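You operate a simulated robot arm through the tools that you are given. There is no shell and no other tool. Be economical: measure what you need, move in short steps, check, and stop when the job is done.

The job below is to be done with a simulated robot arm. You get a single attempt, and the scene is never put back.

## Task
Dip each short peg in glue, stand it on the ring of its colour and weight them till set. Set down upright: short peg.
Where things are to end (x, y in the base frame): iron weight within 20 mm of [220, -390].

It is judged by the outcome, as a careful person would: the job done as asked, and still so three seconds after it is handed in. It fails if anything else is knocked over, pushed out of place, dropped, spilled or broken.

## Robot
A 7-joint arm with a two-finger parallel gripper, fixed in place. Base frame: the origin is at the foot of the arm, x ahead of it, y to its left, z up; the work surface is at about z = 800. Readings come in mm, rad, newtons and seconds.
With the tool pointing down near the work surface it reaches from about 220 to 740 mm from the base axis. Its first joint turns from -2.897 to 2.897 rad. Payload 1.57 kg.
The TCP is the grasp point between the finger pads, 30 mm short of the fingertips. In the tool frame z runs along the fingers and y along their closing line. Largest opening 110 mm; finger width 24, thickness 12; the body of the gripper, 48 by 112 mm, starts 78 mm behind the TCP.
Orientation is told as [roll, pitch, yaw] about the base's x, y, z axes, in that order, counted from this pose: with the fingers straight down and closing along the base's y, the tool's x points along the base's -x, its y along +y and its z along -z.

## Interface
- The arm moves only by the tool play_rows. Its argument "increments" is a list of rows, each an object of numbers (a shift or turn left out is 0, a gripper value left out holds the last): "dx", "dy", "dz": the shift along the base's x, y, z in mm; "ax", "ay", "az": the turn, a rotation vector about the base's x, y, z in degrees; "gripper": the gripper command, from -1 (shut) to 1 (fully open), values between in proportion. In form: [{"dx": .., "dy": .., "dz": .., "ax": .., "ay": .., "az": .., "gripper": ..}, ...]. A call has 1 to 12 rows; each row shifts and turns the commanded pose from where the row before left it. Each row takes 0.2 s and may step no farther than 50 mm and 0.15 rad from the row before; otherwise, or with a gripper value out of range, the whole call is refused. A pose out of reach is approached as far as the arm can. The call stops where the force on the tool passes 40 N (or 10 N more than at its start, if that is more) or the arm is blocked; 0.2 s more then pass. The fingers move at their own pace (about 45 mm/s each) and stop on an object; they squeeze with about 30 N. The grip force told is the motor's: it shows also when the fingers shut on nothing. Time passes only in rows, and 0.2 s behind the last, so rows that do not move let the fingers close. It gives the time, the measured TCP pose, the force on the tool (base axes), the opening and the grip force at its end, in the units of the frame above (readings bear some noise), with the torque about the TCP (base axes, N m) and any sound that the robot's microphone picked up, and new pictures: "show" is both (left out), scene, wrist or none.
- Cameras (640 x 400 px; columns grow to the right, rows downward): "scene" is fixed at [397.9, -649.4, 1530.4]; the picture's right is [0.49, 0.87, 0.00], its down [0.79, -0.45, -0.42] and it looks along [-0.36, 0.21, -0.91] (base axes); focal length 310 px, centre (320, 200). "wrist" rides on the gripper at [70, 16, -141] in the tool frame; the picture's right is [-0.23, 0.97, 0.00], its down [-0.86, -0.20, -0.48] and it looks along [-0.47, -0.11, 0.88] (tool axes); focal length 222 px, centre (320, 200). There is no depth. A picture from a camera that has moved, and an enlarged one, comes with that camera's place and axes in the base frame and with its lens.
- lift_body(by): slides the trunk up (or, below 0, down) by that many mm; the arm rides with it, the base frame stays. It gives what a move gives, with no picture.
- close_up(camera, box): a new picture of the part [left, top, right, bottom] of that camera's present view, enlarged. No time passes.
- job_done(): hands the job in; it is judged then, once.

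Work in short steps. Places have to be worked out from the pictures, the camera data and where the tool is seen: move nearer, look again, correct. Check each grasp and each placing, and mend what went wrong. You have 120 turns and 200 pictures in all, those below and enlarged ones among them. Open the gripper and draw the arm clear of the work before you hand the job in, unless the task says otherwise; then end with one line.

The tools are called after "Call:" as a command line: name --argument value ..., lists and objects as JSON in quotes. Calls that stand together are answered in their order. play_rows: Moves the arm, as the interface text tells. Its arguments: {"type":"object","properties":{"increments":{"type":"array","items":{"type":"object","properties":{"dx":{"type":"number"},"dy":{"type":"number"},"dz":{"type":"number"},"ax":{"type":"number"},"ay":{"type":"number"},"az":{"type":"number"},"gripper":{"type":"number"}}}},"show":{"type":"string","enum":["both","scene","wrist","none"]}},"required":["increments"]} The other tools are called the same way: lift_body (by) slides the trunk up or down; close_up (camera, box) takes an enlarged picture of a part of a camera's view; job_done () hands the job in.

At the start:

```text
clock: 0.0
position: [90.1, -448.9, 1079.4]
tcp_rot: [0.0, -0.001, 0.001]
wrist_force: [0.8, -0.9, 1.2]
wrist_torque: [0.01, -0.03, 0.01]
gripper_width: 109.9
grip_force: 0.0
trunk travel left (down, up): [-525.0, 65.0]
```

scene: 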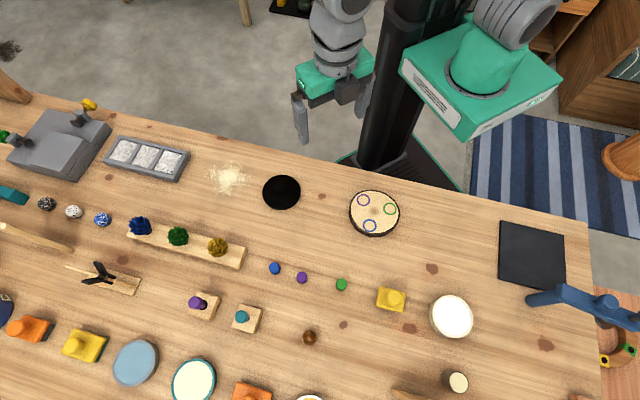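
wrist: 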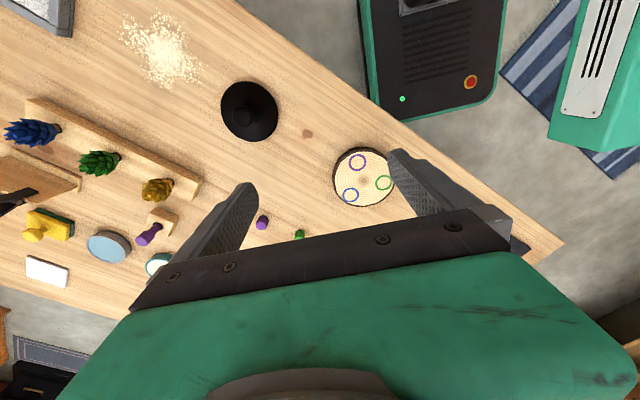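

I'll take close looks at the pegs, the ring plate and the possible glue dishes before moving.

Call:
close_up --camera "scene" --box '[240, 160, 420, 300]'

Call:
close_up --camera "scene" --box '[360, 250, 520, 400]'

Call:
close_up --camera "scene" --box '[0, 250, 340, 400]'

Call:
close_up --camera "wrist" --box '[200, 60, 420, 260]'

```text
2.86 times, centred on (330, 230) of scene
camera zoom: at [397.9, -649.4, 1530.4], right [0.49, 0.87, 0.0], down [0.79, -0.45, -0.42], along [-0.36, 0.21, -0.91], focal length 887 px, centre (291, 114)
```

zoom: 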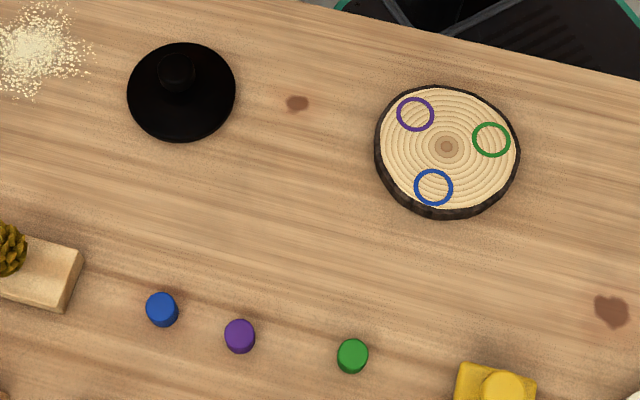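

```text
2.67 times, centred on (440, 325) of scene
camera zoom: at [397.9, -649.4, 1530.4], right [0.49, 0.87, 0.0], down [0.79, -0.45, -0.42], along [-0.36, 0.21, -0.91], focal length 828 px, centre (0, -133)
```

zoom: 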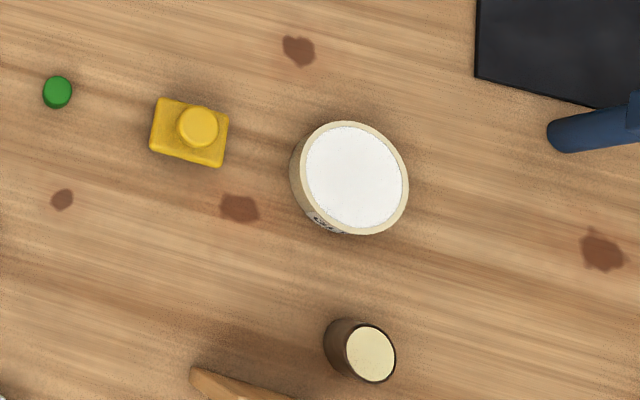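

```text
1.88 times, centred on (170, 325) of scene
camera zoom: at [397.9, -649.4, 1530.4], right [0.49, 0.87, 0.0], down [0.79, -0.45, -0.42], along [-0.36, 0.21, -0.91], focal length 584 px, centre (602, -35)
```

zoom: 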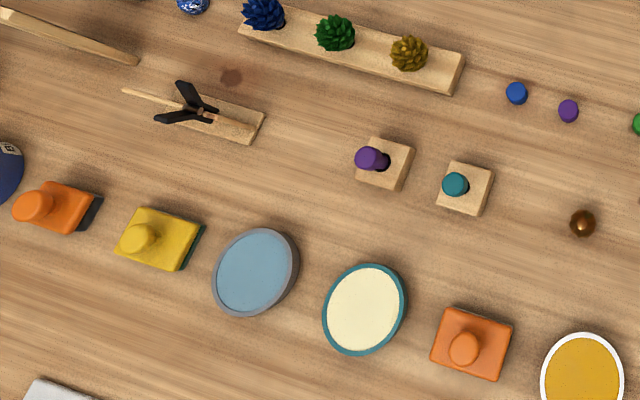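

```text
2.00 times, centred on (310, 160) of wrist
camera zoom: at [20.3, -432.0, 1220.9], right [0.23, 0.97, 0.0], down [0.86, -0.2, 0.48], along [0.47, -0.11, -0.88], focal length 444 px, centre (340, 280)
```

zoom: 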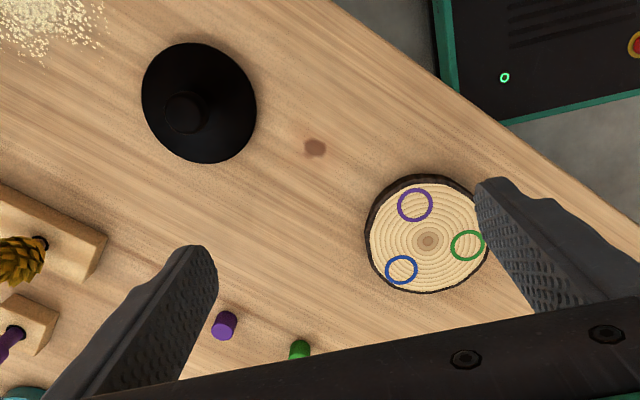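

I'll read the labels of the dishes.

Call:
close_up --camera "scene" --box '[425, 290, 480, 345]'

Call:
close_up --camera "scene" --box '[100, 330, 340, 400]'

Call:
close_up --camera "scene" --box '[0, 90, 200, 240]'

```text
7.27 times, centred on (452, 318) of scene
camera zoom: at [397.9, -649.4, 1530.4], right [0.49, 0.87, 0.0], down [0.79, -0.45, -0.42], along [-0.36, 0.21, -0.91], focal length 2257 px, centre (-644, -654)
```

zoom: 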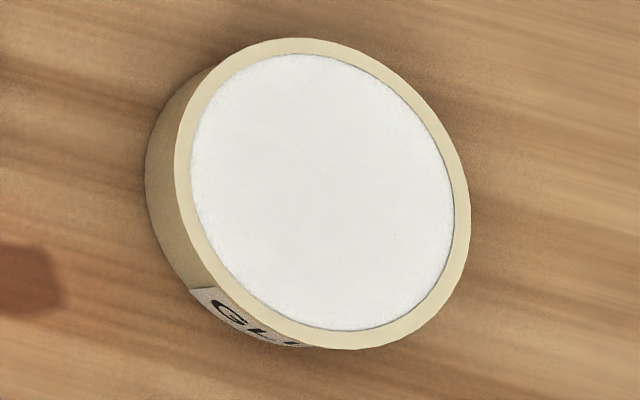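

```text
2.67 times, centred on (220, 365) of scene
camera zoom: at [397.9, -649.4, 1530.4], right [0.49, 0.87, 0.0], down [0.79, -0.45, -0.42], along [-0.36, 0.21, -0.91], focal length 828 px, centre (587, -240)
```

zoom: 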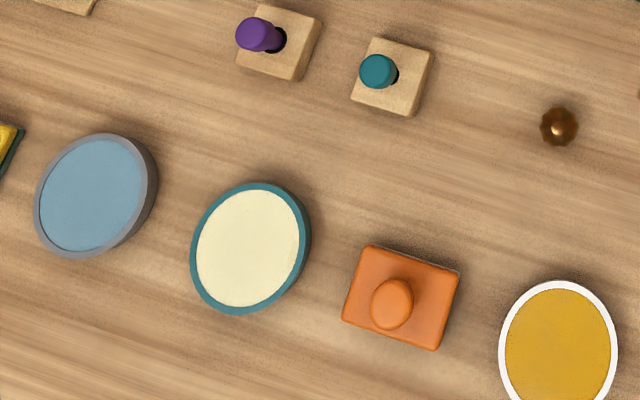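

```text
2.67 times, centred on (100, 165) of scene
camera zoom: at [397.9, -649.4, 1530.4], right [0.49, 0.87, 0.0], down [0.79, -0.45, -0.42], along [-0.36, 0.21, -0.91], focal length 828 px, centre (907, 293)
```

zoom: 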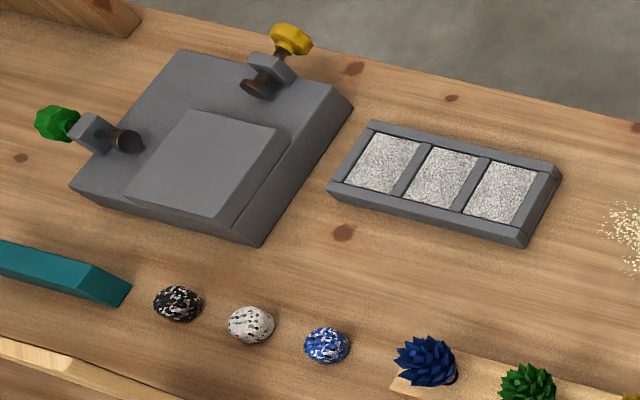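

The labelled glue dish is near (493,-377), the pegs near (215,-660), (264,-616), (320,-547), and the black weight near (44,-558). I'll move the wrist camera over the pegs.

Call:
play_rows --increments '[{"dx": 20, "dy": -38, "dz": -20}, {"dx": 20, "dy": -38, "dz": -20}, {"dx": 20, "dy": -37, "dz": -20}, {"dx": 20, "dy": -37, "dz": -20}, {}]' --show "wrist"

```text
clock: 1.2
position: [168.4, -598.3, 1001.4]
tcp_rot: [0.0, -0.001, 0.001]
wrist_force: [-0.3, 0.0, 0.7]
wrist_torque: [0.0, 0.03, -0.01]
gripper_width: 109.9
grip_force: 0.1
trunk travel left (down, up): [-525.0, 65.0]
camera wrist: at [99.8, -582.8, 1141.4], right [0.23, 0.97, 0.0], down [0.86, -0.2, 0.48], along [0.47, -0.11, -0.88], focal length 222 px, centre (320, 200)
```

wrist: 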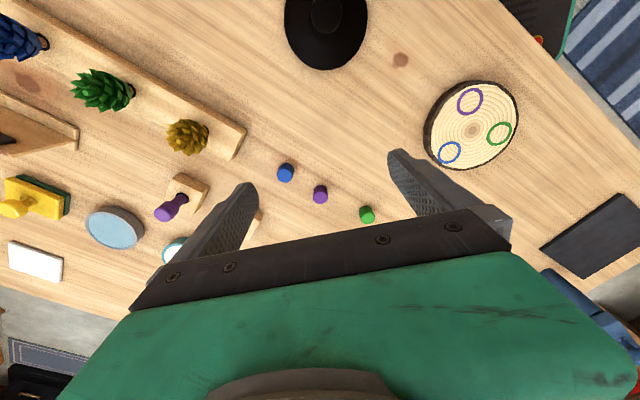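

Call:
close_up --camera "wrist" --box '[260, 140, 400, 240]'

Call:
close_up --camera "wrist" --box '[270, 0, 540, 180]'

```text
4.00 times, centred on (330, 190) of wrist
camera zoom: at [99.8, -582.8, 1141.4], right [0.23, 0.97, 0.0], down [0.86, -0.2, 0.48], along [0.47, -0.11, -0.88], focal length 888 px, centre (280, 240)
```

zoom: 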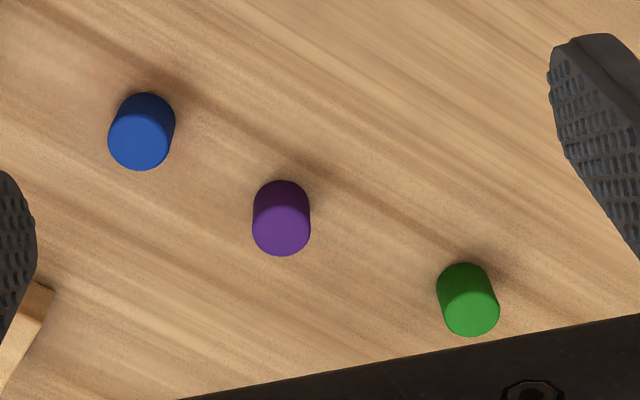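

```text
2.22 times, centred on (405, 90) of wrist
camera zoom: at [99.8, -582.8, 1141.4], right [0.23, 0.97, 0.0], down [0.86, -0.2, 0.48], along [0.47, -0.11, -0.88], focal length 494 px, centre (131, 444)
```

zoom: 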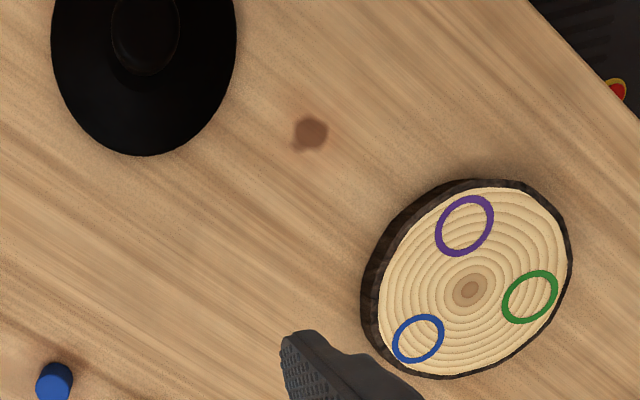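

Pegs look about 24 mm wide and 22 mm tall. Combining both views puts green near (320,-551). I'll hover over it for a check.

Call:
play_rows --increments '[{"dx": 38, "dy": 12, "dz": -20}, {"dx": 38, "dy": 12, "dz": -20}, {"dx": 38, "dy": 12, "dz": -30}, {"dx": 38, "dy": 11, "dz": -31}, {"gripper": 0.1}, {}]' --show "wrist"

```text
refused: row 4 steps farther than a row can; nothing moved
```

Rows need to be a bit shorter; same move in more steps.

Call:
play_rows --increments '[{"dx": 30, "dy": 10, "dz": -20}, {"dx": 30, "dy": 10, "dz": -20}, {"dx": 30, "dy": 9, "dz": -20}, {"dx": 31, "dy": 9, "dz": -20}, {"dx": 31, "dy": 9, "dz": -21, "gripper": 0.1}, {}, {}]' --show "wrist"

```text
clock: 2.8
position: [320.0, -550.4, 898.9]
tcp_rot: [0.0, 0.0, -0.001]
wrist_force: [-0.8, 0.7, 0.2]
wrist_torque: [0.01, -0.01, 0.02]
gripper_width: 60.6
grip_force: 0.1
trunk travel left (down, up): [-525.0, 65.0]
camera wrist: at [251.0, -534.5, 1040.0], right [0.23, 0.97, 0.0], down [0.86, -0.2, 0.48], along [0.47, -0.11, -0.88], focal length 222 px, centre (320, 200)
```

wrist: 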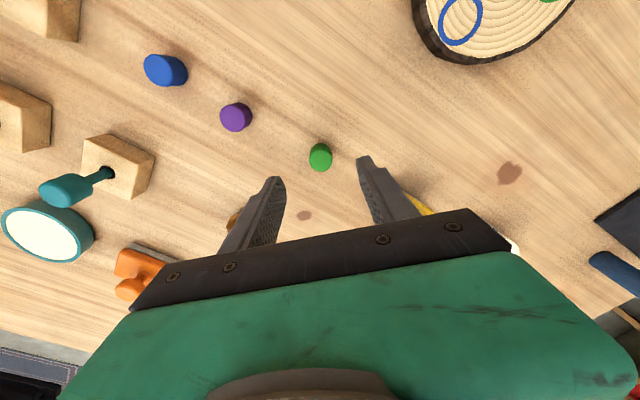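

The peg top sits exactly where a point below the TCP should project. I'll descend and close.

Call:
play_rows --increments '[{"dz": -25}, {"dz": -20}, {"dz": -15}, {"gripper": -1}, {"gripper": -1}, {}, {}, {}]' --show "wrist"

```text
clock: 4.6
position: [322.6, -550.7, 839.1]
tcp_rot: [0.001, 0.0, 0.001]
wrist_force: [-0.6, -0.2, 0.3]
wrist_torque: [-0.05, -0.02, 0.0]
gripper_width: 15.6
grip_force: 30.0
trunk travel left (down, up): [-525.0, 65.0]
camera wrist: at [252.9, -534.8, 980.1], right [0.23, 0.97, 0.0], down [0.86, -0.2, 0.48], along [0.47, -0.11, -0.88], focal length 222 px, centre (320, 200)
```

wrist: 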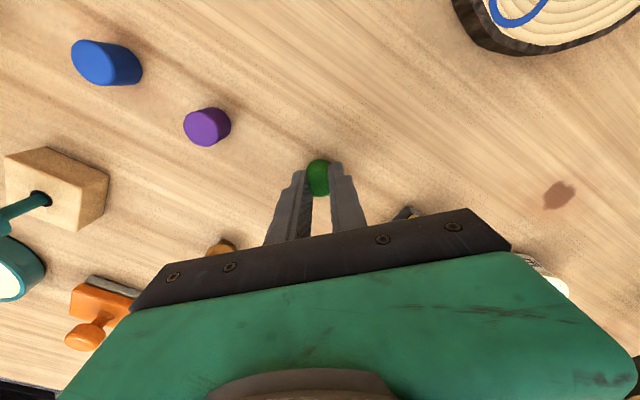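

The opening reads 15.6 mm, narrower than I judged the peg to be, so I'll look closely at the grip.

Call:
close_up --camera "wrist" --box '[260, 130, 380, 240]'

Call:
close_up --camera "scene" --box '[280, 220, 420, 320]'

```text
3.64 times, centred on (320, 185) of wrist
camera zoom: at [252.9, -534.8, 980.1], right [0.23, 0.97, 0.0], down [0.86, -0.2, 0.48], along [0.47, -0.11, -0.88], focal length 808 px, centre (320, 254)
```

zoom: 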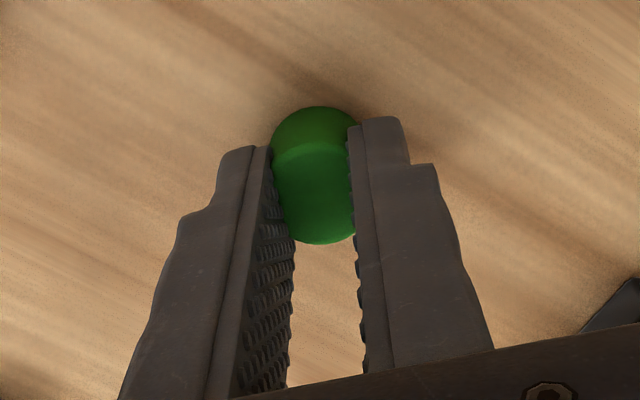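

```text
4.00 times, centred on (350, 270) of scene
camera zoom: at [397.9, -649.4, 1530.4], right [0.49, 0.87, 0.0], down [0.79, -0.45, -0.42], along [-0.36, 0.21, -0.91], focal length 1241 px, centre (200, -80)
```

zoom: 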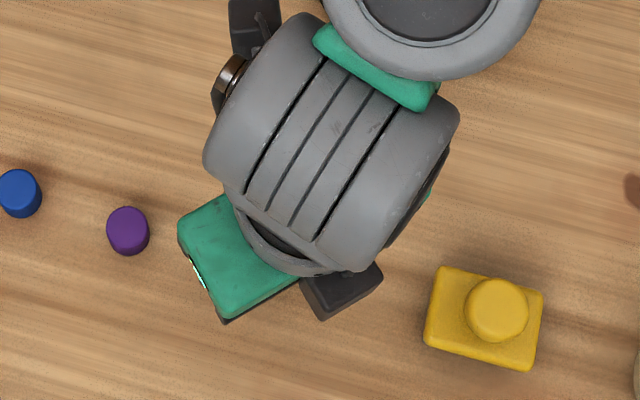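

The peg appears centred between the pads; I'll lift and see if it's held firmly.

Call:
play_rows --increments '[{"dz": 20}, {"dz": 25}, {"dz": 25}, {}]' --show "wrist"

Call:
close_up --camera "wrist" --box '[260, 130, 380, 240]'

```text
clock: 5.6
position: [323.3, -549.1, 909.6]
tcp_rot: [0.001, 0.0, 0.0]
wrist_force: [0.3, 0.2, 0.5]
wrist_torque: [0.02, -0.01, 0.0]
gripper_width: 20.6
grip_force: 29.9
trunk travel left (down, up): [-525.0, 65.0]
camera wrist: at [253.1, -534.1, 1050.4], right [0.23, 0.97, 0.0], down [0.86, -0.2, 0.48], along [0.47, -0.11, -0.88], focal length 222 px, centre (320, 200)
```

wrist: 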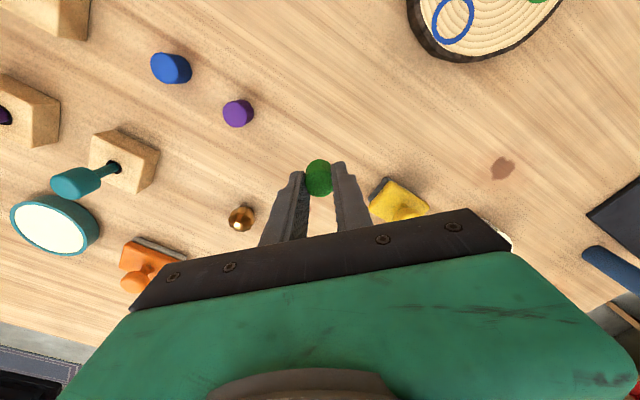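

```text
3.64 times, centred on (320, 185) of wrist
camera zoom: at [253.1, -534.1, 1050.4], right [0.23, 0.97, 0.0], down [0.86, -0.2, 0.48], along [0.47, -0.11, -0.88], focal length 808 px, centre (320, 254)
```

zoom: 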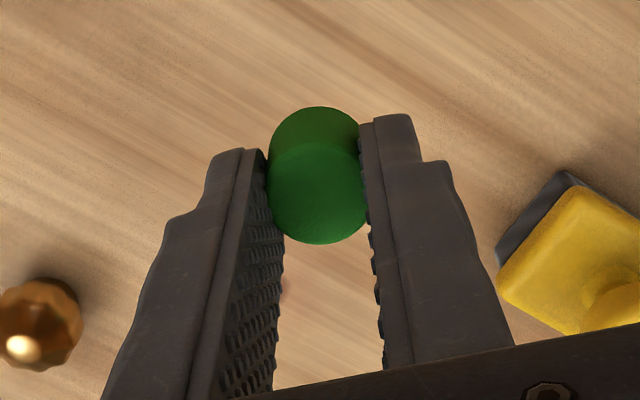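

The peg is held upright (opening 20.6 mm), its bottom about 39 mm below the TCP. I'll carry it high toward the glue and look at the dish.

Call:
play_rows --increments '[{"dz": 40}, {"dx": 30, "dy": 33}, {"dx": 30, "dy": 33}, {"dx": 30, "dy": 33}, {"dx": 30, "dy": 33}, {"dx": 30, "dy": 30}, {"dx": 18, "dy": 6}, {}]' --show "both"

```text
clock: 7.4
position: [489.7, -382.7, 949.3]
tcp_rot: [0.0, 0.001, 0.001]
wrist_force: [0.0, 1.1, 0.4]
wrist_torque: [0.02, -0.03, -0.04]
gripper_width: 20.7
grip_force: 29.9
trunk travel left (down, up): [-525.0, 65.0]
camera wrist: at [419.9, -367.0, 1088.7], right [0.23, 0.97, 0.0], down [0.86, -0.2, 0.48], along [0.47, -0.11, -0.88], focal length 222 px, centre (320, 200)
```

scene: 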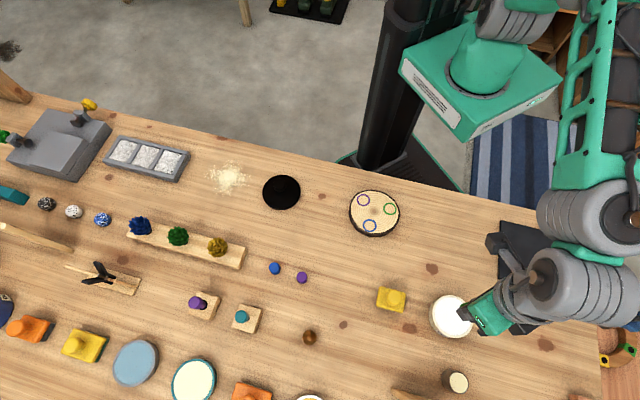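
wrist: 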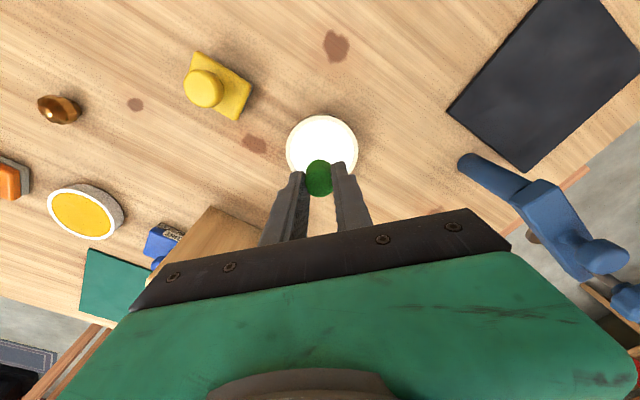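

Wrist view puts the dish centre at about (492,-381), and the scene view suggests its rim is ~21 mm high. I'll descend in stages, checking.

Call:
play_rows --increments '[{"dx": 2, "dy": 1.5, "dz": -25}, {"dz": -25}, {"dz": -25}, {"dz": -9}, {}]' --show "wrist"

Call:
close_up --camera "wrist" --box '[250, 100, 390, 220]'

Call:
close_up --camera "scene" --box '[415, 270, 515, 350]'

```text
clock: 8.6
position: [492.7, -382.5, 869.5]
tcp_rot: [-0.008, -0.008, 0.0]
wrist_force: [0.3, 1.2, 31.8]
wrist_torque: [0.0, 0.0, -0.01]
gripper_width: 21.2
grip_force: 29.9
trunk travel left (down, up): [-525.0, 65.0]
camera wrist: at [422.6, -366.1, 1009.6], right [0.23, 0.97, -0.01], down [0.85, -0.2, 0.49], along [0.47, -0.11, -0.87], focal length 222 px, centre (320, 200)
```

wrist: 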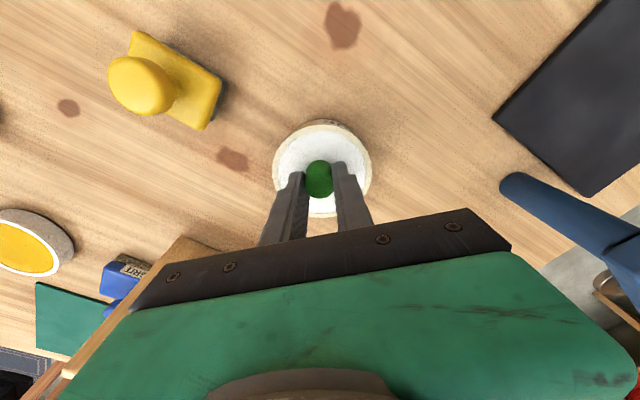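

```text
3.33 times, centred on (320, 160) of wrist
camera zoom: at [422.6, -366.1, 1009.6], right [0.23, 0.97, -0.01], down [0.85, -0.2, 0.49], along [0.47, -0.11, -0.87], focal length 740 px, centre (320, 333)
```

zoom: 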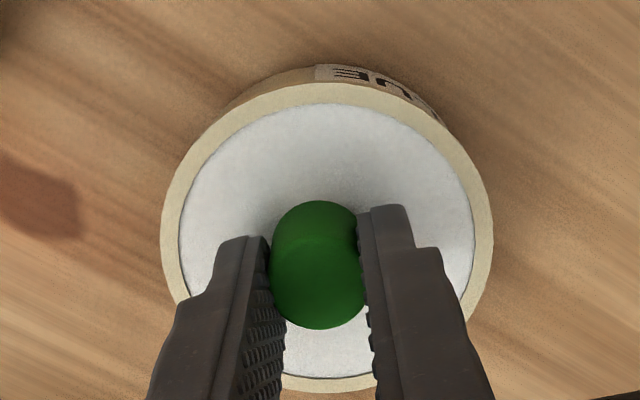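

```text
5.00 times, centred on (465, 310) of scene
camera zoom: at [397.9, -649.4, 1530.4], right [0.49, 0.87, 0.0], down [0.79, -0.45, -0.42], along [-0.36, 0.21, -0.91], focal length 1552 px, centre (-405, -350)
```

zoom: 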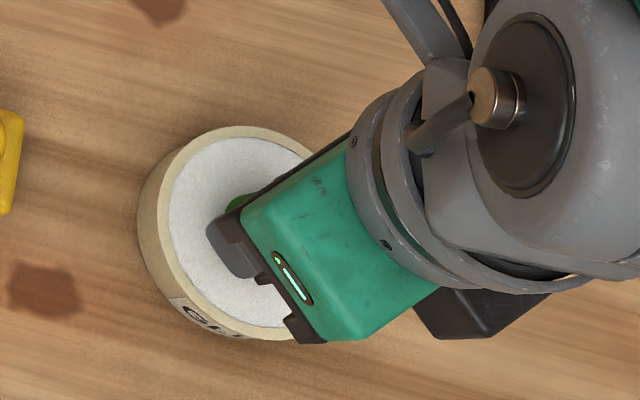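

The tool already reads 32 N up: the peg bottom is on the glue pad. I'll lift straight off and check the peg.

Call:
play_rows --increments '[{"dz": 5}, {"dz": 20}, {"dz": 30}, {"dz": 30}, {}]' --show "wrist"

Call:
close_up --camera "wrist" --box '[250, 100, 390, 220]'

```text
clock: 9.8
position: [490.7, -380.8, 950.3]
tcp_rot: [0.0, 0.0, 0.002]
wrist_force: [-0.6, 0.3, -0.5]
wrist_torque: [0.0, -0.01, 0.03]
gripper_width: 20.6
grip_force: 29.9
trunk travel left (down, up): [-525.0, 65.0]
camera wrist: at [422.4, -365.4, 1092.0], right [0.23, 0.97, 0.0], down [0.86, -0.2, 0.48], along [0.47, -0.11, -0.88], focal length 222 px, centre (320, 200)
```

wrist: 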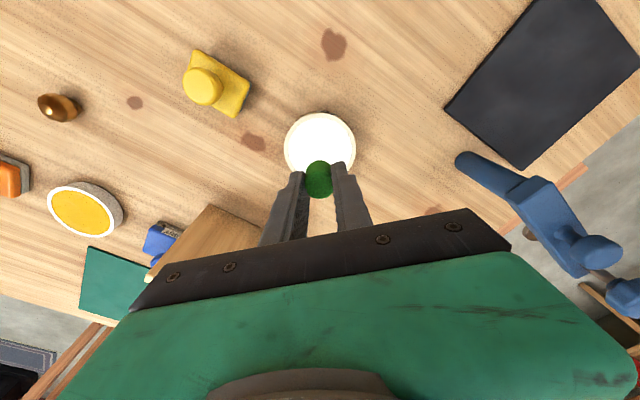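

```text
3.33 times, centred on (320, 160) of wrist
camera zoom: at [422.4, -365.4, 1092.0], right [0.23, 0.97, 0.0], down [0.86, -0.2, 0.48], along [0.47, -0.11, -0.88], focal length 740 px, centre (320, 333)
```

zoom: 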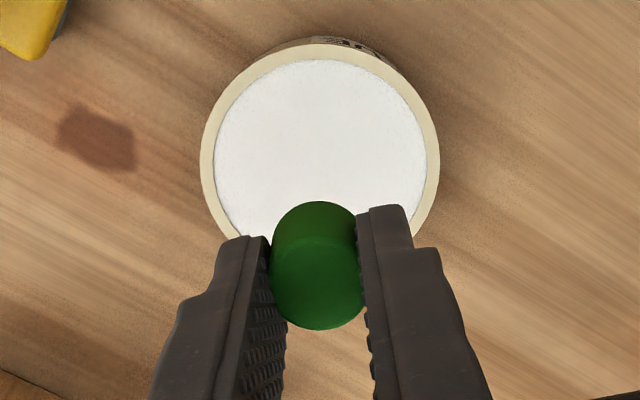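

Peg unchanged in the grip. Now I carry it over the ring plate to measure the green ring.

Call:
play_rows --increments '[{"dx": -45, "dy": 5}, {"dx": -45, "dy": 5}, {"dx": -45, "dy": 5}, {"dx": -45, "dy": 5}, {"dx": -45, "dy": 5}, {"dx": -45, "dy": 5}, {}, {}]' --show "both"

Call:
close_up --camera "wrist" --box '[240, 80, 400, 200]'

```text
clock: 11.6
position: [219.2, -353.4, 948.2]
tcp_rot: [0.0, -0.001, 0.001]
wrist_force: [0.2, -0.3, 0.9]
wrist_torque: [-0.02, -0.02, -0.03]
gripper_width: 20.6
grip_force: 29.9
trunk travel left (down, up): [-525.0, 65.0]
camera wrist: at [149.9, -338.1, 1089.1], right [0.23, 0.97, 0.0], down [0.86, -0.2, 0.48], along [0.47, -0.11, -0.88], focal length 222 px, centre (320, 200)
```

scene: 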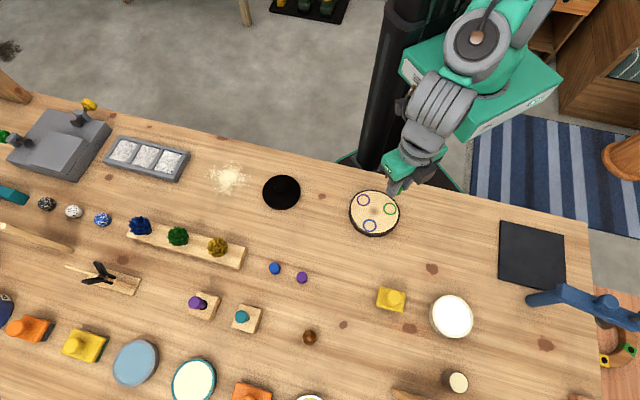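
wrist: 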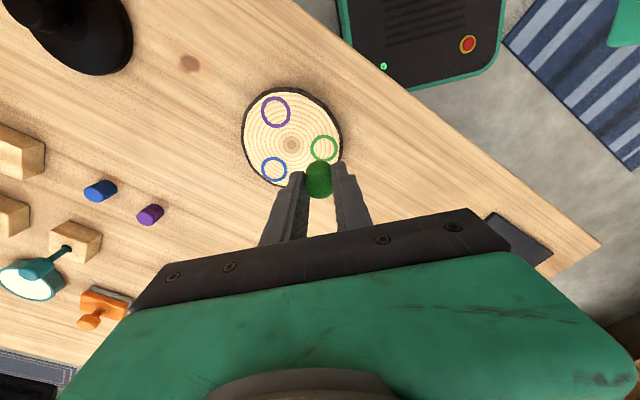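

```text
3.33 times, centred on (320, 140) of wrist
camera zoom: at [149.9, -338.1, 1089.1], right [0.23, 0.97, 0.0], down [0.86, -0.2, 0.48], along [0.47, -0.11, -0.88], focal length 740 px, centre (320, 400)
```

zoom: 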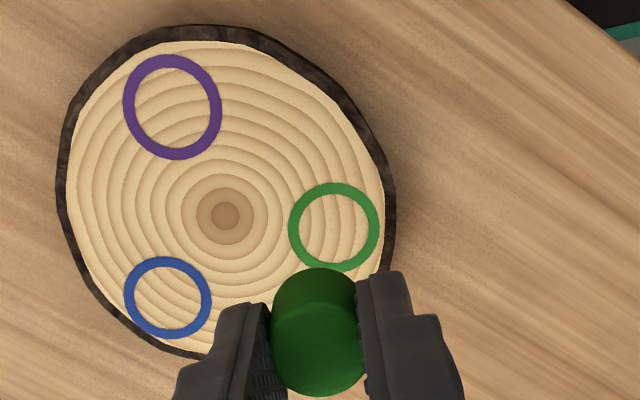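

Green ring computes to about (223.5,-350.5) with the plate top near z 821. I'll lower the peg to just above and compare.

Call:
play_rows --increments '[{"dx": 4.5, "dy": 3, "dz": -25}, {"dz": -25}, {"dz": -18}, {}]' --show "wrist"

Call:
close_up --camera "wrist" --box '[270, 130, 370, 210]'

Call:
close_up --camera "scene" --box '[330, 170, 430, 250]'

```text
clock: 12.6
position: [225.2, -349.5, 880.3]
tcp_rot: [0.0, 0.0, -0.001]
wrist_force: [0.5, -0.3, 0.9]
wrist_torque: [-0.01, -0.01, -0.01]
gripper_width: 20.4
grip_force: 30.5
trunk travel left (down, up): [-525.0, 65.0]
camera wrist: at [155.8, -334.0, 1021.3], right [0.23, 0.97, 0.0], down [0.86, -0.2, 0.48], along [0.47, -0.11, -0.88], focal length 222 px, centre (320, 200)
```

wrist: 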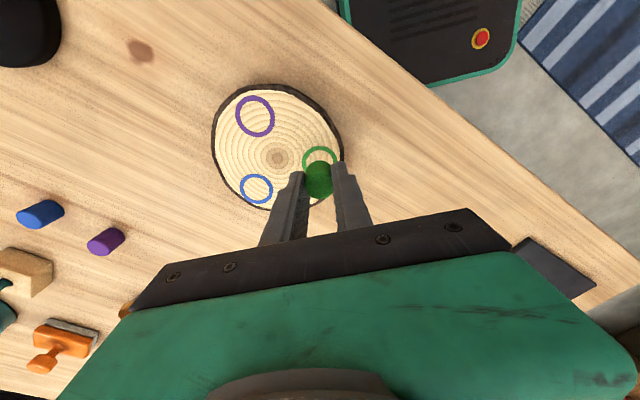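

```text
5.00 times, centred on (320, 170) of wrist
camera zoom: at [155.8, -334.0, 1021.3], right [0.23, 0.97, 0.0], down [0.86, -0.2, 0.48], along [0.47, -0.11, -0.88], focal length 1111 px, centre (320, 350)
```

zoom: 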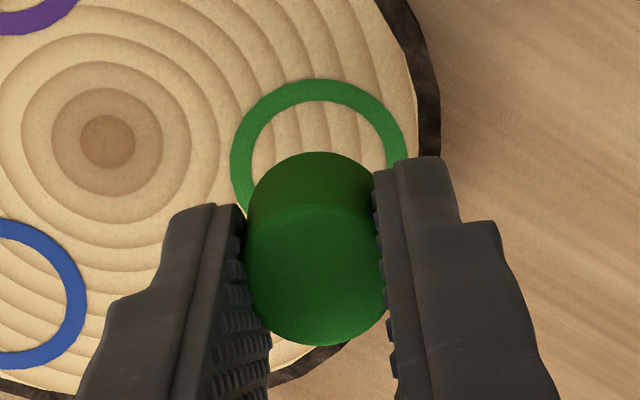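

```text
5.00 times, centred on (380, 210) of scene
camera zoom: at [397.9, -649.4, 1530.4], right [0.49, 0.87, 0.0], down [0.79, -0.45, -0.42], along [-0.36, 0.21, -0.91], focal length 1552 px, centre (20, 150)
```

zoom: 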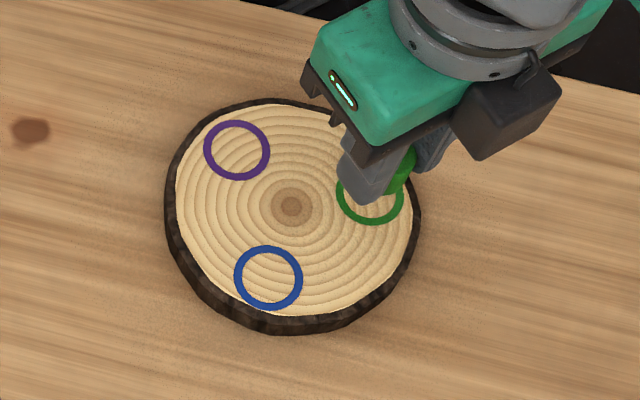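

Ring centre ≈ (223,-350.5), peg ≈ (224,-349.5). Small shift, then lower toward contact.

Call:
play_rows --increments '[{"dx": -1, "dy": -1, "dz": -7}, {"dz": -7}, {}]' --show "wrist"

Call:
close_up --camera "wrist" --box '[270, 130, 370, 210]'

```text
clock: 13.4
position: [224.4, -350.8, 867.6]
tcp_rot: [0.0, -0.001, -0.002]
wrist_force: [0.1, -0.4, -0.1]
wrist_torque: [-0.03, -0.02, 0.05]
gripper_width: 20.3
grip_force: 30.0
trunk travel left (down, up): [-525.0, 65.0]
camera wrist: at [155.2, -334.6, 1008.5], right [0.23, 0.97, 0.0], down [0.86, -0.2, 0.48], along [0.47, -0.11, -0.88], focal length 222 px, centre (320, 200)
```

wrist: 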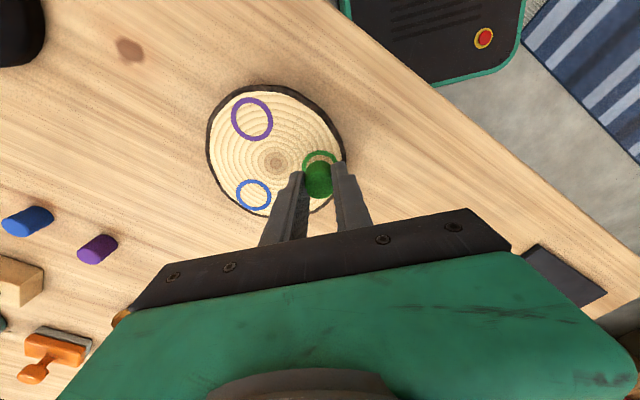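

```text
5.00 times, centred on (320, 170) of wrist
camera zoom: at [155.2, -334.6, 1008.5], right [0.23, 0.97, 0.0], down [0.86, -0.2, 0.48], along [0.47, -0.11, -0.88], focal length 1111 px, centre (320, 350)
```

zoom: 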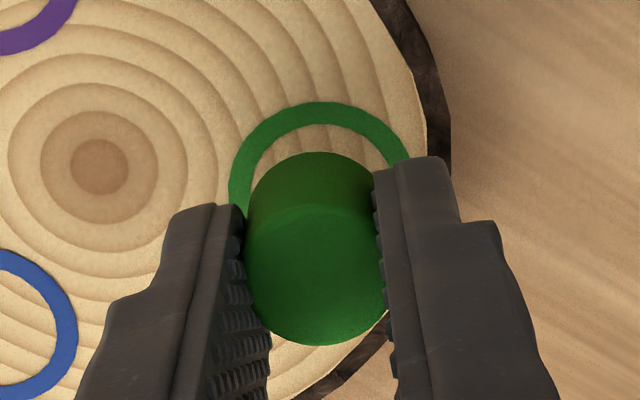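

Aligned laterally; about 1 mm more in −x, then lower to touch.

Call:
play_rows --increments '[{"dx": -1, "dz": -4}, {"dz": -2}, {"dz": -2}, {"dz": -1}, {}]' --show "wrist"

Call:
close_up --camera "wrist" --box '[270, 130, 370, 210]'

```text
clock: 14.6
position: [223.9, -349.1, 859.0]
tcp_rot: [0.0, 0.0, 0.001]
wrist_force: [0.3, 0.3, -0.4]
wrist_torque: [0.01, 0.01, -0.01]
gripper_width: 20.6
grip_force: 29.4
trunk travel left (down, up): [-525.0, 65.0]
camera wrist: at [154.8, -333.8, 1000.3], right [0.23, 0.97, 0.0], down [0.86, -0.2, 0.48], along [0.47, -0.11, -0.88], focal length 222 px, centre (320, 200)
```

wrist: 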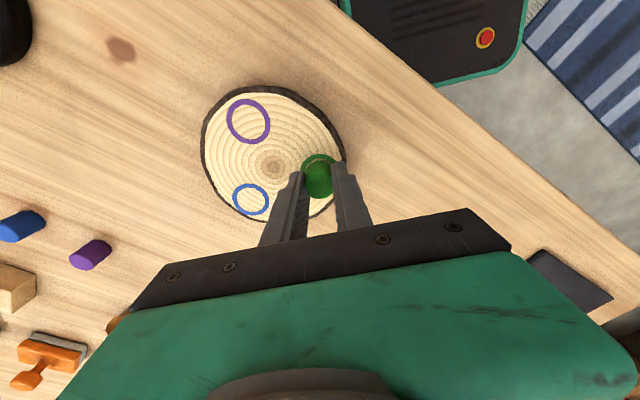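

```text
5.00 times, centred on (320, 170) of wrist
camera zoom: at [154.8, -333.8, 1000.3], right [0.23, 0.97, 0.0], down [0.86, -0.2, 0.48], along [0.47, -0.11, -0.88], focal length 1111 px, centre (320, 350)
```

zoom: 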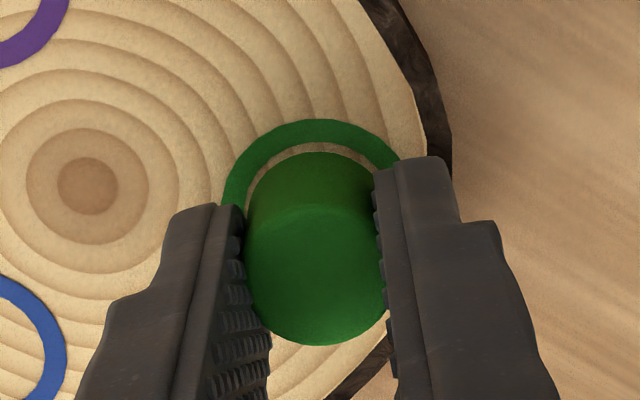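

Nearly nested; continue in 1 mm steps until contact.

Call:
play_rows --increments '[{"dz": -1}, {"dz": -1}, {"dz": -1}, {}]' --show "none"

```text
clock: 15.6
position: [224.8, -349.0, 857.1]
tcp_rot: [0.0, 0.0, 0.001]
wrist_force: [-0.3, -0.5, 0.0]
wrist_torque: [-0.01, -0.02, -0.04]
gripper_width: 20.6
grip_force: 29.7
trunk travel left (down, up): [-525.0, 65.0]
```

Call:
play_rows --increments '[{"dz": -1}, {"dz": -1}, {}]' --show "none"

Call:
close_up --camera "wrist" --box '[270, 130, 370, 210]'

```text
clock: 16.4
position: [224.6, -349.1, 855.3]
tcp_rot: [-0.002, 0.001, 0.0]
wrist_force: [-1.4, 1.5, 9.6]
wrist_torque: [0.02, 0.03, -0.04]
gripper_width: 20.7
grip_force: 29.5
trunk travel left (down, up): [-525.0, 65.0]
```

```text
5.00 times, centred on (320, 170) of wrist
camera zoom: at [155.0, -333.6, 996.0], right [0.23, 0.97, 0.0], down [0.85, -0.2, 0.48], along [0.47, -0.11, -0.88], focal length 1111 px, centre (320, 350)
```

zoom: 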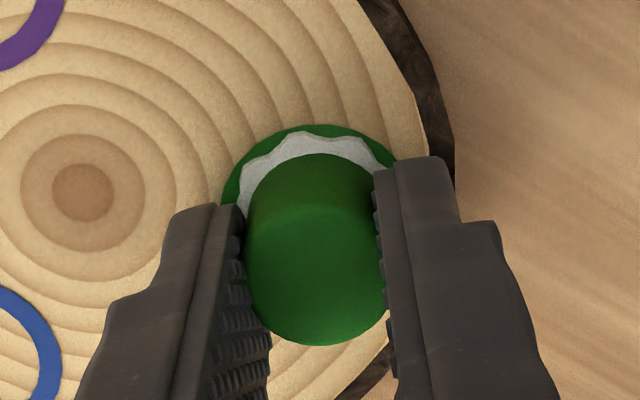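

Contact with 10 N, and a glue blob appeared under the peg, well inside the ring. Release and rise straight up.

Call:
play_rows --increments '[{"gripper": -0.25}, {"gripper": -0.25}, {}, {}, {"dz": 20}, {"dz": 30}, {"dz": 40}, {}]' --show "wrist"

Call:
close_up --camera "wrist" --box '[240, 80, 400, 200]'

```text
clock: 18.2
position: [224.1, -348.4, 944.8]
tcp_rot: [-0.001, 0.0, -0.001]
wrist_force: [0.5, -0.4, 0.0]
wrist_torque: [0.01, 0.01, 0.01]
gripper_width: 41.3
grip_force: 0.0
trunk travel left (down, up): [-525.0, 65.0]
camera wrist: at [154.6, -333.1, 1084.8], right [0.23, 0.97, 0.0], down [0.86, -0.2, 0.48], along [0.47, -0.11, -0.88], focal length 222 px, centre (320, 200)
```

wrist: 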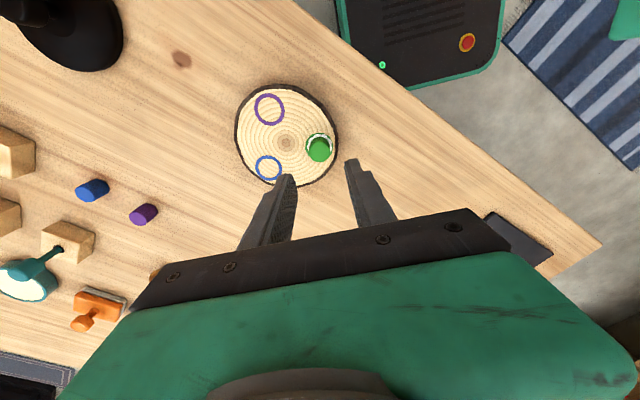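

```text
3.33 times, centred on (320, 140) of wrist
camera zoom: at [154.6, -333.1, 1084.8], right [0.23, 0.97, 0.0], down [0.86, -0.2, 0.48], along [0.47, -0.11, -0.88], focal length 740 px, centre (320, 400)
```

zoom: 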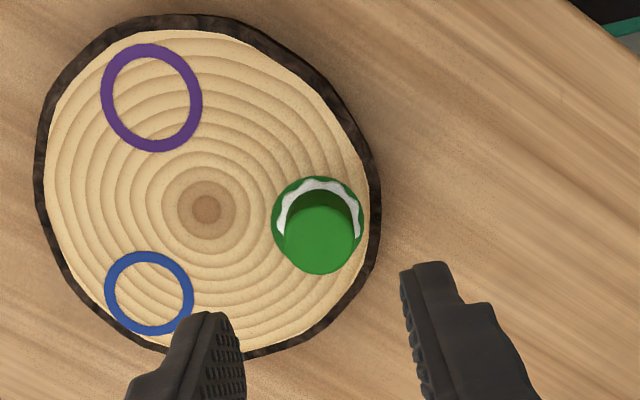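

Green stands well inside its ring. Next, purple at about (263,-620); I'll hover over it.

Call:
play_rows --increments '[{"dx": 6, "dy": -45, "gripper": 0.1}, {"dx": 6, "dy": -45}, {"dx": 6, "dy": -45}, {"dx": 7, "dy": -45}, {"dx": 7, "dy": -45}, {"dx": 7, "dy": -46, "dz": -15}, {"dz": -30}, {}]' --show "wrist"

Call:
close_up --camera "wrist" --box '[260, 110, 380, 210]'

```text
clock: 20.0
position: [262.6, -618.9, 899.9]
tcp_rot: [0.002, 0.001, -0.001]
wrist_force: [0.6, 0.4, 0.3]
wrist_torque: [-0.06, -0.01, -0.01]
gripper_width: 60.8
grip_force: 0.1
trunk travel left (down, up): [-525.0, 65.0]
camera wrist: at [193.2, -603.4, 1040.6], right [0.23, 0.97, 0.0], down [0.86, -0.2, 0.48], along [0.47, -0.11, -0.88], focal length 222 px, centre (320, 200)
```

wrist: 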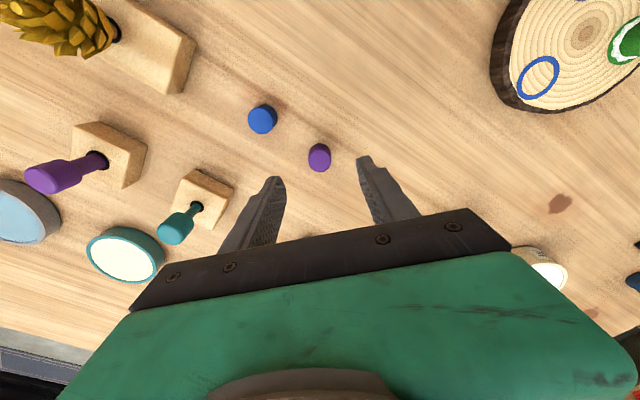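

```text
4.00 times, centred on (320, 160) of wrist
camera zoom: at [193.2, -603.4, 1040.6], right [0.23, 0.97, 0.0], down [0.86, -0.2, 0.48], along [0.47, -0.11, -0.88], focal length 888 px, centre (320, 360)
```

zoom: 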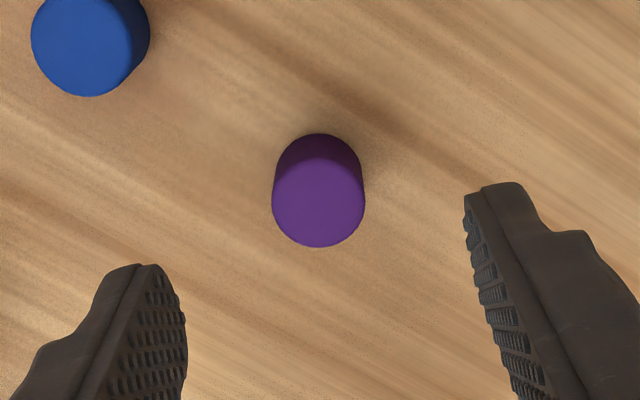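

Purple sits under the TCP within about 1 mm. Descend and grip.

Call:
play_rows --increments '[{"dz": -25}, {"dz": -20}, {"dz": -16}, {"gripper": -1}, {"gripper": -1}, {}, {}, {}, {"dz": 30}, {"dz": 40}, {"dz": 40}, {}]' --show "wrist"

Call:
close_up --camera "wrist" --box '[270, 130, 370, 210]'

```text
clock: 22.6
position: [264.2, -620.1, 949.6]
tcp_rot: [0.001, 0.001, 0.0]
wrist_force: [0.4, -0.2, -0.1]
wrist_torque: [0.0, 0.02, 0.01]
gripper_width: 20.8
grip_force: 30.0
trunk travel left (down, up): [-525.0, 65.0]
camera wrist: at [195.2, -605.3, 1089.2], right [0.23, 0.97, 0.0], down [0.86, -0.2, 0.48], along [0.47, -0.11, -0.88], focal length 222 px, centre (320, 200)
```

wrist: 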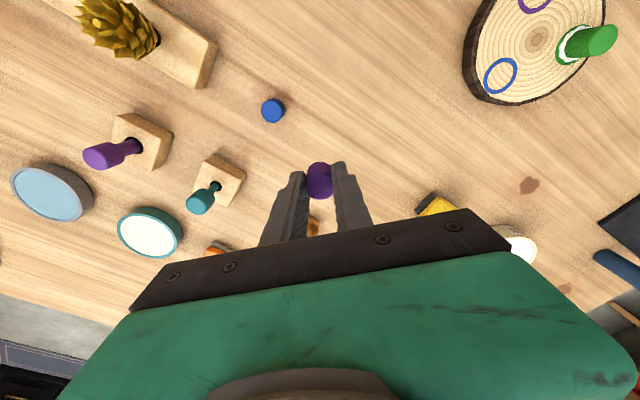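

```text
5.00 times, centred on (320, 170) of wrist
camera zoom: at [195.2, -605.3, 1089.2], right [0.23, 0.97, 0.0], down [0.86, -0.2, 0.48], along [0.47, -0.11, -0.88], focal length 1111 px, centre (320, 350)
```

zoom: 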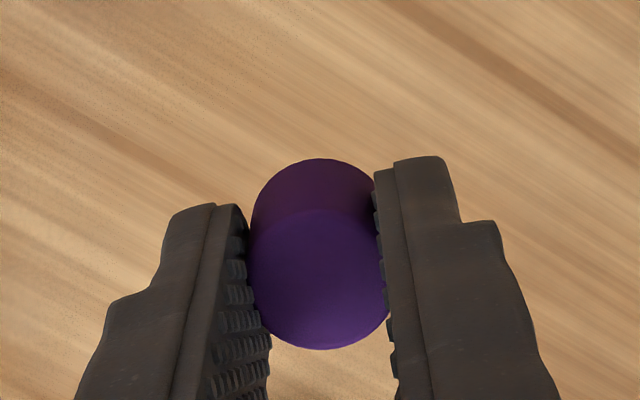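

Purple is held. Carry it to the glue dish.

Call:
play_rows --increments '[{"dx": 28.5, "dy": 30}, {"dx": 28.5, "dy": 30}, {"dx": 28.5, "dy": 30}, {"dx": 28.5, "dy": 30}, {"dx": 28.5, "dy": 30}, {"dx": 28.5, "dy": 30}, {"dx": 28.5, "dy": 30}, {"dx": 28, "dy": 29}, {"dz": -30}, {"dz": -35}, {}]' --show "wrist"

```text
clock: 25.0
position: [492.4, -381.4, 881.8]
tcp_rot: [0.001, 0.0, -0.001]
wrist_force: [-0.5, 0.4, 0.4]
wrist_torque: [0.01, 0.01, -0.01]
gripper_width: 20.8
grip_force: 30.0
trunk travel left (down, up): [-525.0, 65.0]
camera wrist: at [422.8, -364.5, 1023.0], right [0.23, 0.97, 0.0], down [0.86, -0.2, 0.48], along [0.47, -0.11, -0.88], focal length 222 px, centre (320, 200)
```

wrist: 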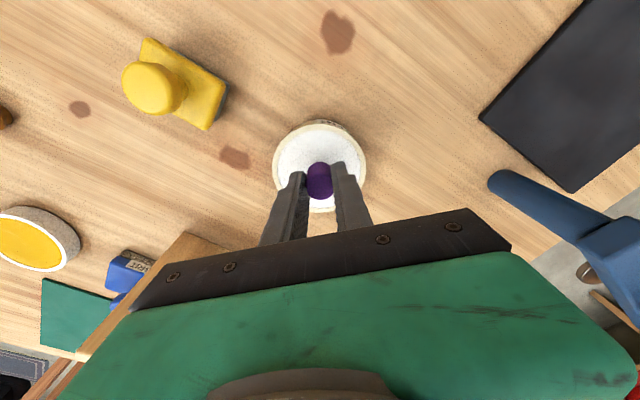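

Centred over the dish; lower gently until it touches the glue.

Call:
play_rows --increments '[{"dz": -6}, {"dz": -3}, {"dz": -2}, {"dz": -1}, {}]' --show "none"

```text
clock: 26.2
position: [491.9, -380.3, 870.9]
tcp_rot: [0.001, -0.001, 0.001]
wrist_force: [-0.9, -0.7, 4.3]
wrist_torque: [-0.02, -0.02, 0.0]
gripper_width: 20.7
grip_force: 30.2
trunk travel left (down, up): [-525.0, 65.0]
```

Contact felt; a little more, then lift and carry to the purple ring.

Call:
play_rows --increments '[{"dz": -1.5}, {}, {"dz": 30}, {"dz": 45}, {"dx": -46, "dy": -1.8}, {"dx": -46, "dy": -1.8}, {"dx": -46, "dy": -1.8}, {"dx": -46, "dy": -1.8}, {"dx": -46, "dy": -1.8}, {"dx": -46, "dy": -1.8}, {"dx": -45.5, "dy": -1.7}, {}]' --show "wrist"

Call:
close_up --camera "wrist" --box '[240, 80, 400, 200]'

```text
clock: 28.8
position: [167.2, -393.3, 944.8]
tcp_rot: [0.001, 0.001, 0.001]
wrist_force: [-0.3, -0.4, 0.0]
wrist_torque: [0.0, 0.02, 0.0]
gripper_width: 20.4
grip_force: 29.7
trunk travel left (down, up): [-525.0, 65.0]
camera wrist: at [98.5, -377.3, 1085.6], right [0.23, 0.97, 0.0], down [0.86, -0.2, 0.48], along [0.47, -0.11, -0.88], focal length 222 px, centre (320, 200)
```

wrist: 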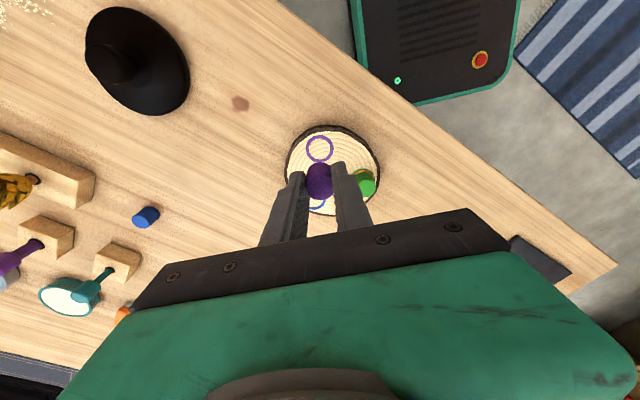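

```text
3.33 times, centred on (320, 140) of wrist
camera zoom: at [98.5, -377.3, 1085.6], right [0.23, 0.97, 0.0], down [0.86, -0.2, 0.48], along [0.47, -0.11, -0.88], focal length 740 px, centre (320, 400)
```

zoom: 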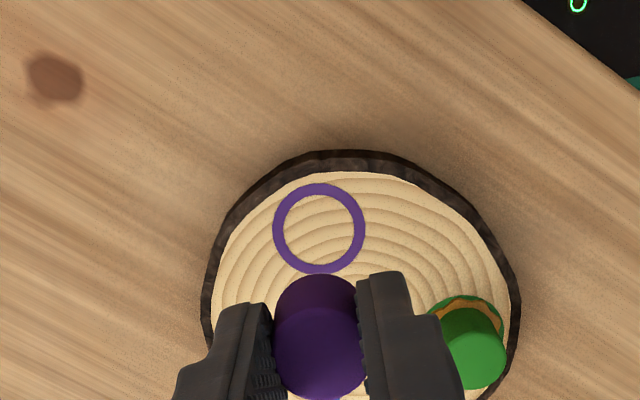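

Ring measured at (171,-393.5). Shift and lower to just above it.

Call:
play_rows --increments '[{"dx": 3.5, "dz": -30}, {"dz": -30}, {"dz": -15}, {"dz": -7}, {}]' --show "wrist"

Call:
close_up --camera "wrist" --box '[270, 130, 370, 210]'

```text
clock: 30.0
position: [172.4, -393.2, 863.2]
tcp_rot: [0.0, 0.0, 0.001]
wrist_force: [0.3, -0.1, -0.3]
wrist_torque: [0.02, 0.04, 0.0]
gripper_width: 20.8
grip_force: 30.1
trunk travel left (down, up): [-525.0, 65.0]
camera wrist: at [103.6, -377.3, 1003.9], right [0.23, 0.97, 0.0], down [0.86, -0.2, 0.48], along [0.47, -0.11, -0.88], focal length 222 px, centre (320, 200)
```

wrist: 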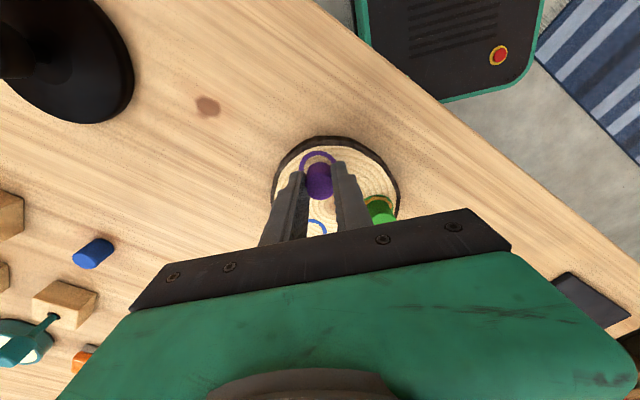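

```text
5.00 times, centred on (320, 170) of wrist
camera zoom: at [103.6, -377.3, 1003.9], right [0.23, 0.97, 0.0], down [0.86, -0.2, 0.48], along [0.47, -0.11, -0.88], focal length 1111 px, centre (320, 350)
```

zoom: 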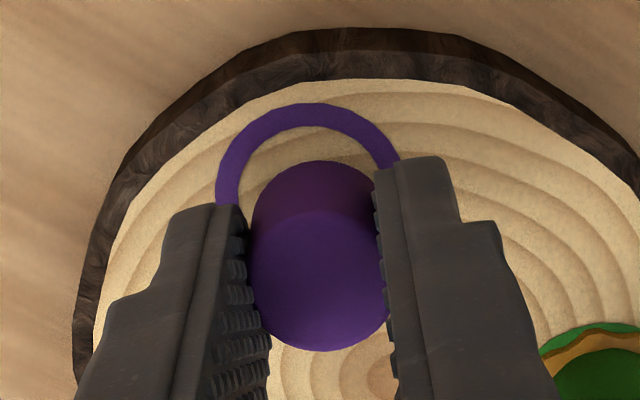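

The ring is slightly up-left of the peg in view: shift −3 in x, −1 in y, and lower.

Call:
play_rows --increments '[{"dx": -3, "dy": -1.2, "dz": -2}, {"dz": -2}, {}]' --show "none"

Call:
close_up --camera "wrist" --box '[270, 130, 370, 210]'

```text
clock: 30.8
position: [169.9, -393.9, 858.6]
tcp_rot: [0.0, 0.0, 0.0]
wrist_force: [-1.0, -0.1, -0.3]
wrist_torque: [-0.04, 0.0, 0.02]
gripper_width: 20.7
grip_force: 29.8
trunk travel left (down, up): [-525.0, 65.0]
```

```text
5.00 times, centred on (320, 170) of wrist
camera zoom: at [100.6, -379.0, 999.9], right [0.23, 0.97, 0.0], down [0.86, -0.2, 0.48], along [0.47, -0.11, -0.88], focal length 1111 px, centre (320, 350)
```

zoom: 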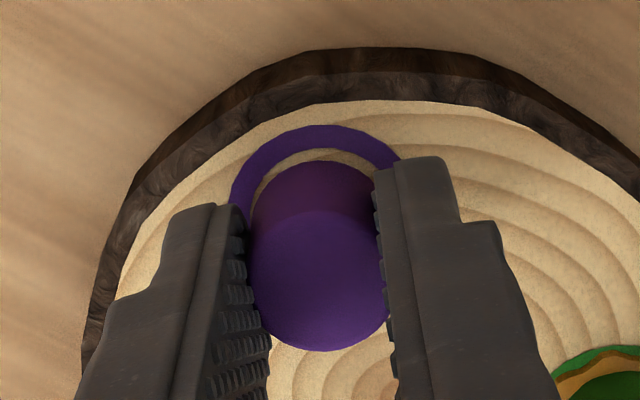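

Well aligned now; touch down.

Call:
play_rows --increments '[{"dz": -1}, {"dz": -1}, {"dz": -1}, {}]' --show "none"

```text
clock: 31.8
position: [169.6, -396.1, 857.9]
tcp_rot: [-0.004, -0.001, 0.0]
wrist_force: [-1.0, 1.5, 14.1]
wrist_torque: [0.15, 0.22, -0.02]
gripper_width: 20.9
grip_force: 29.8
trunk travel left (down, up): [-525.0, 65.0]
```

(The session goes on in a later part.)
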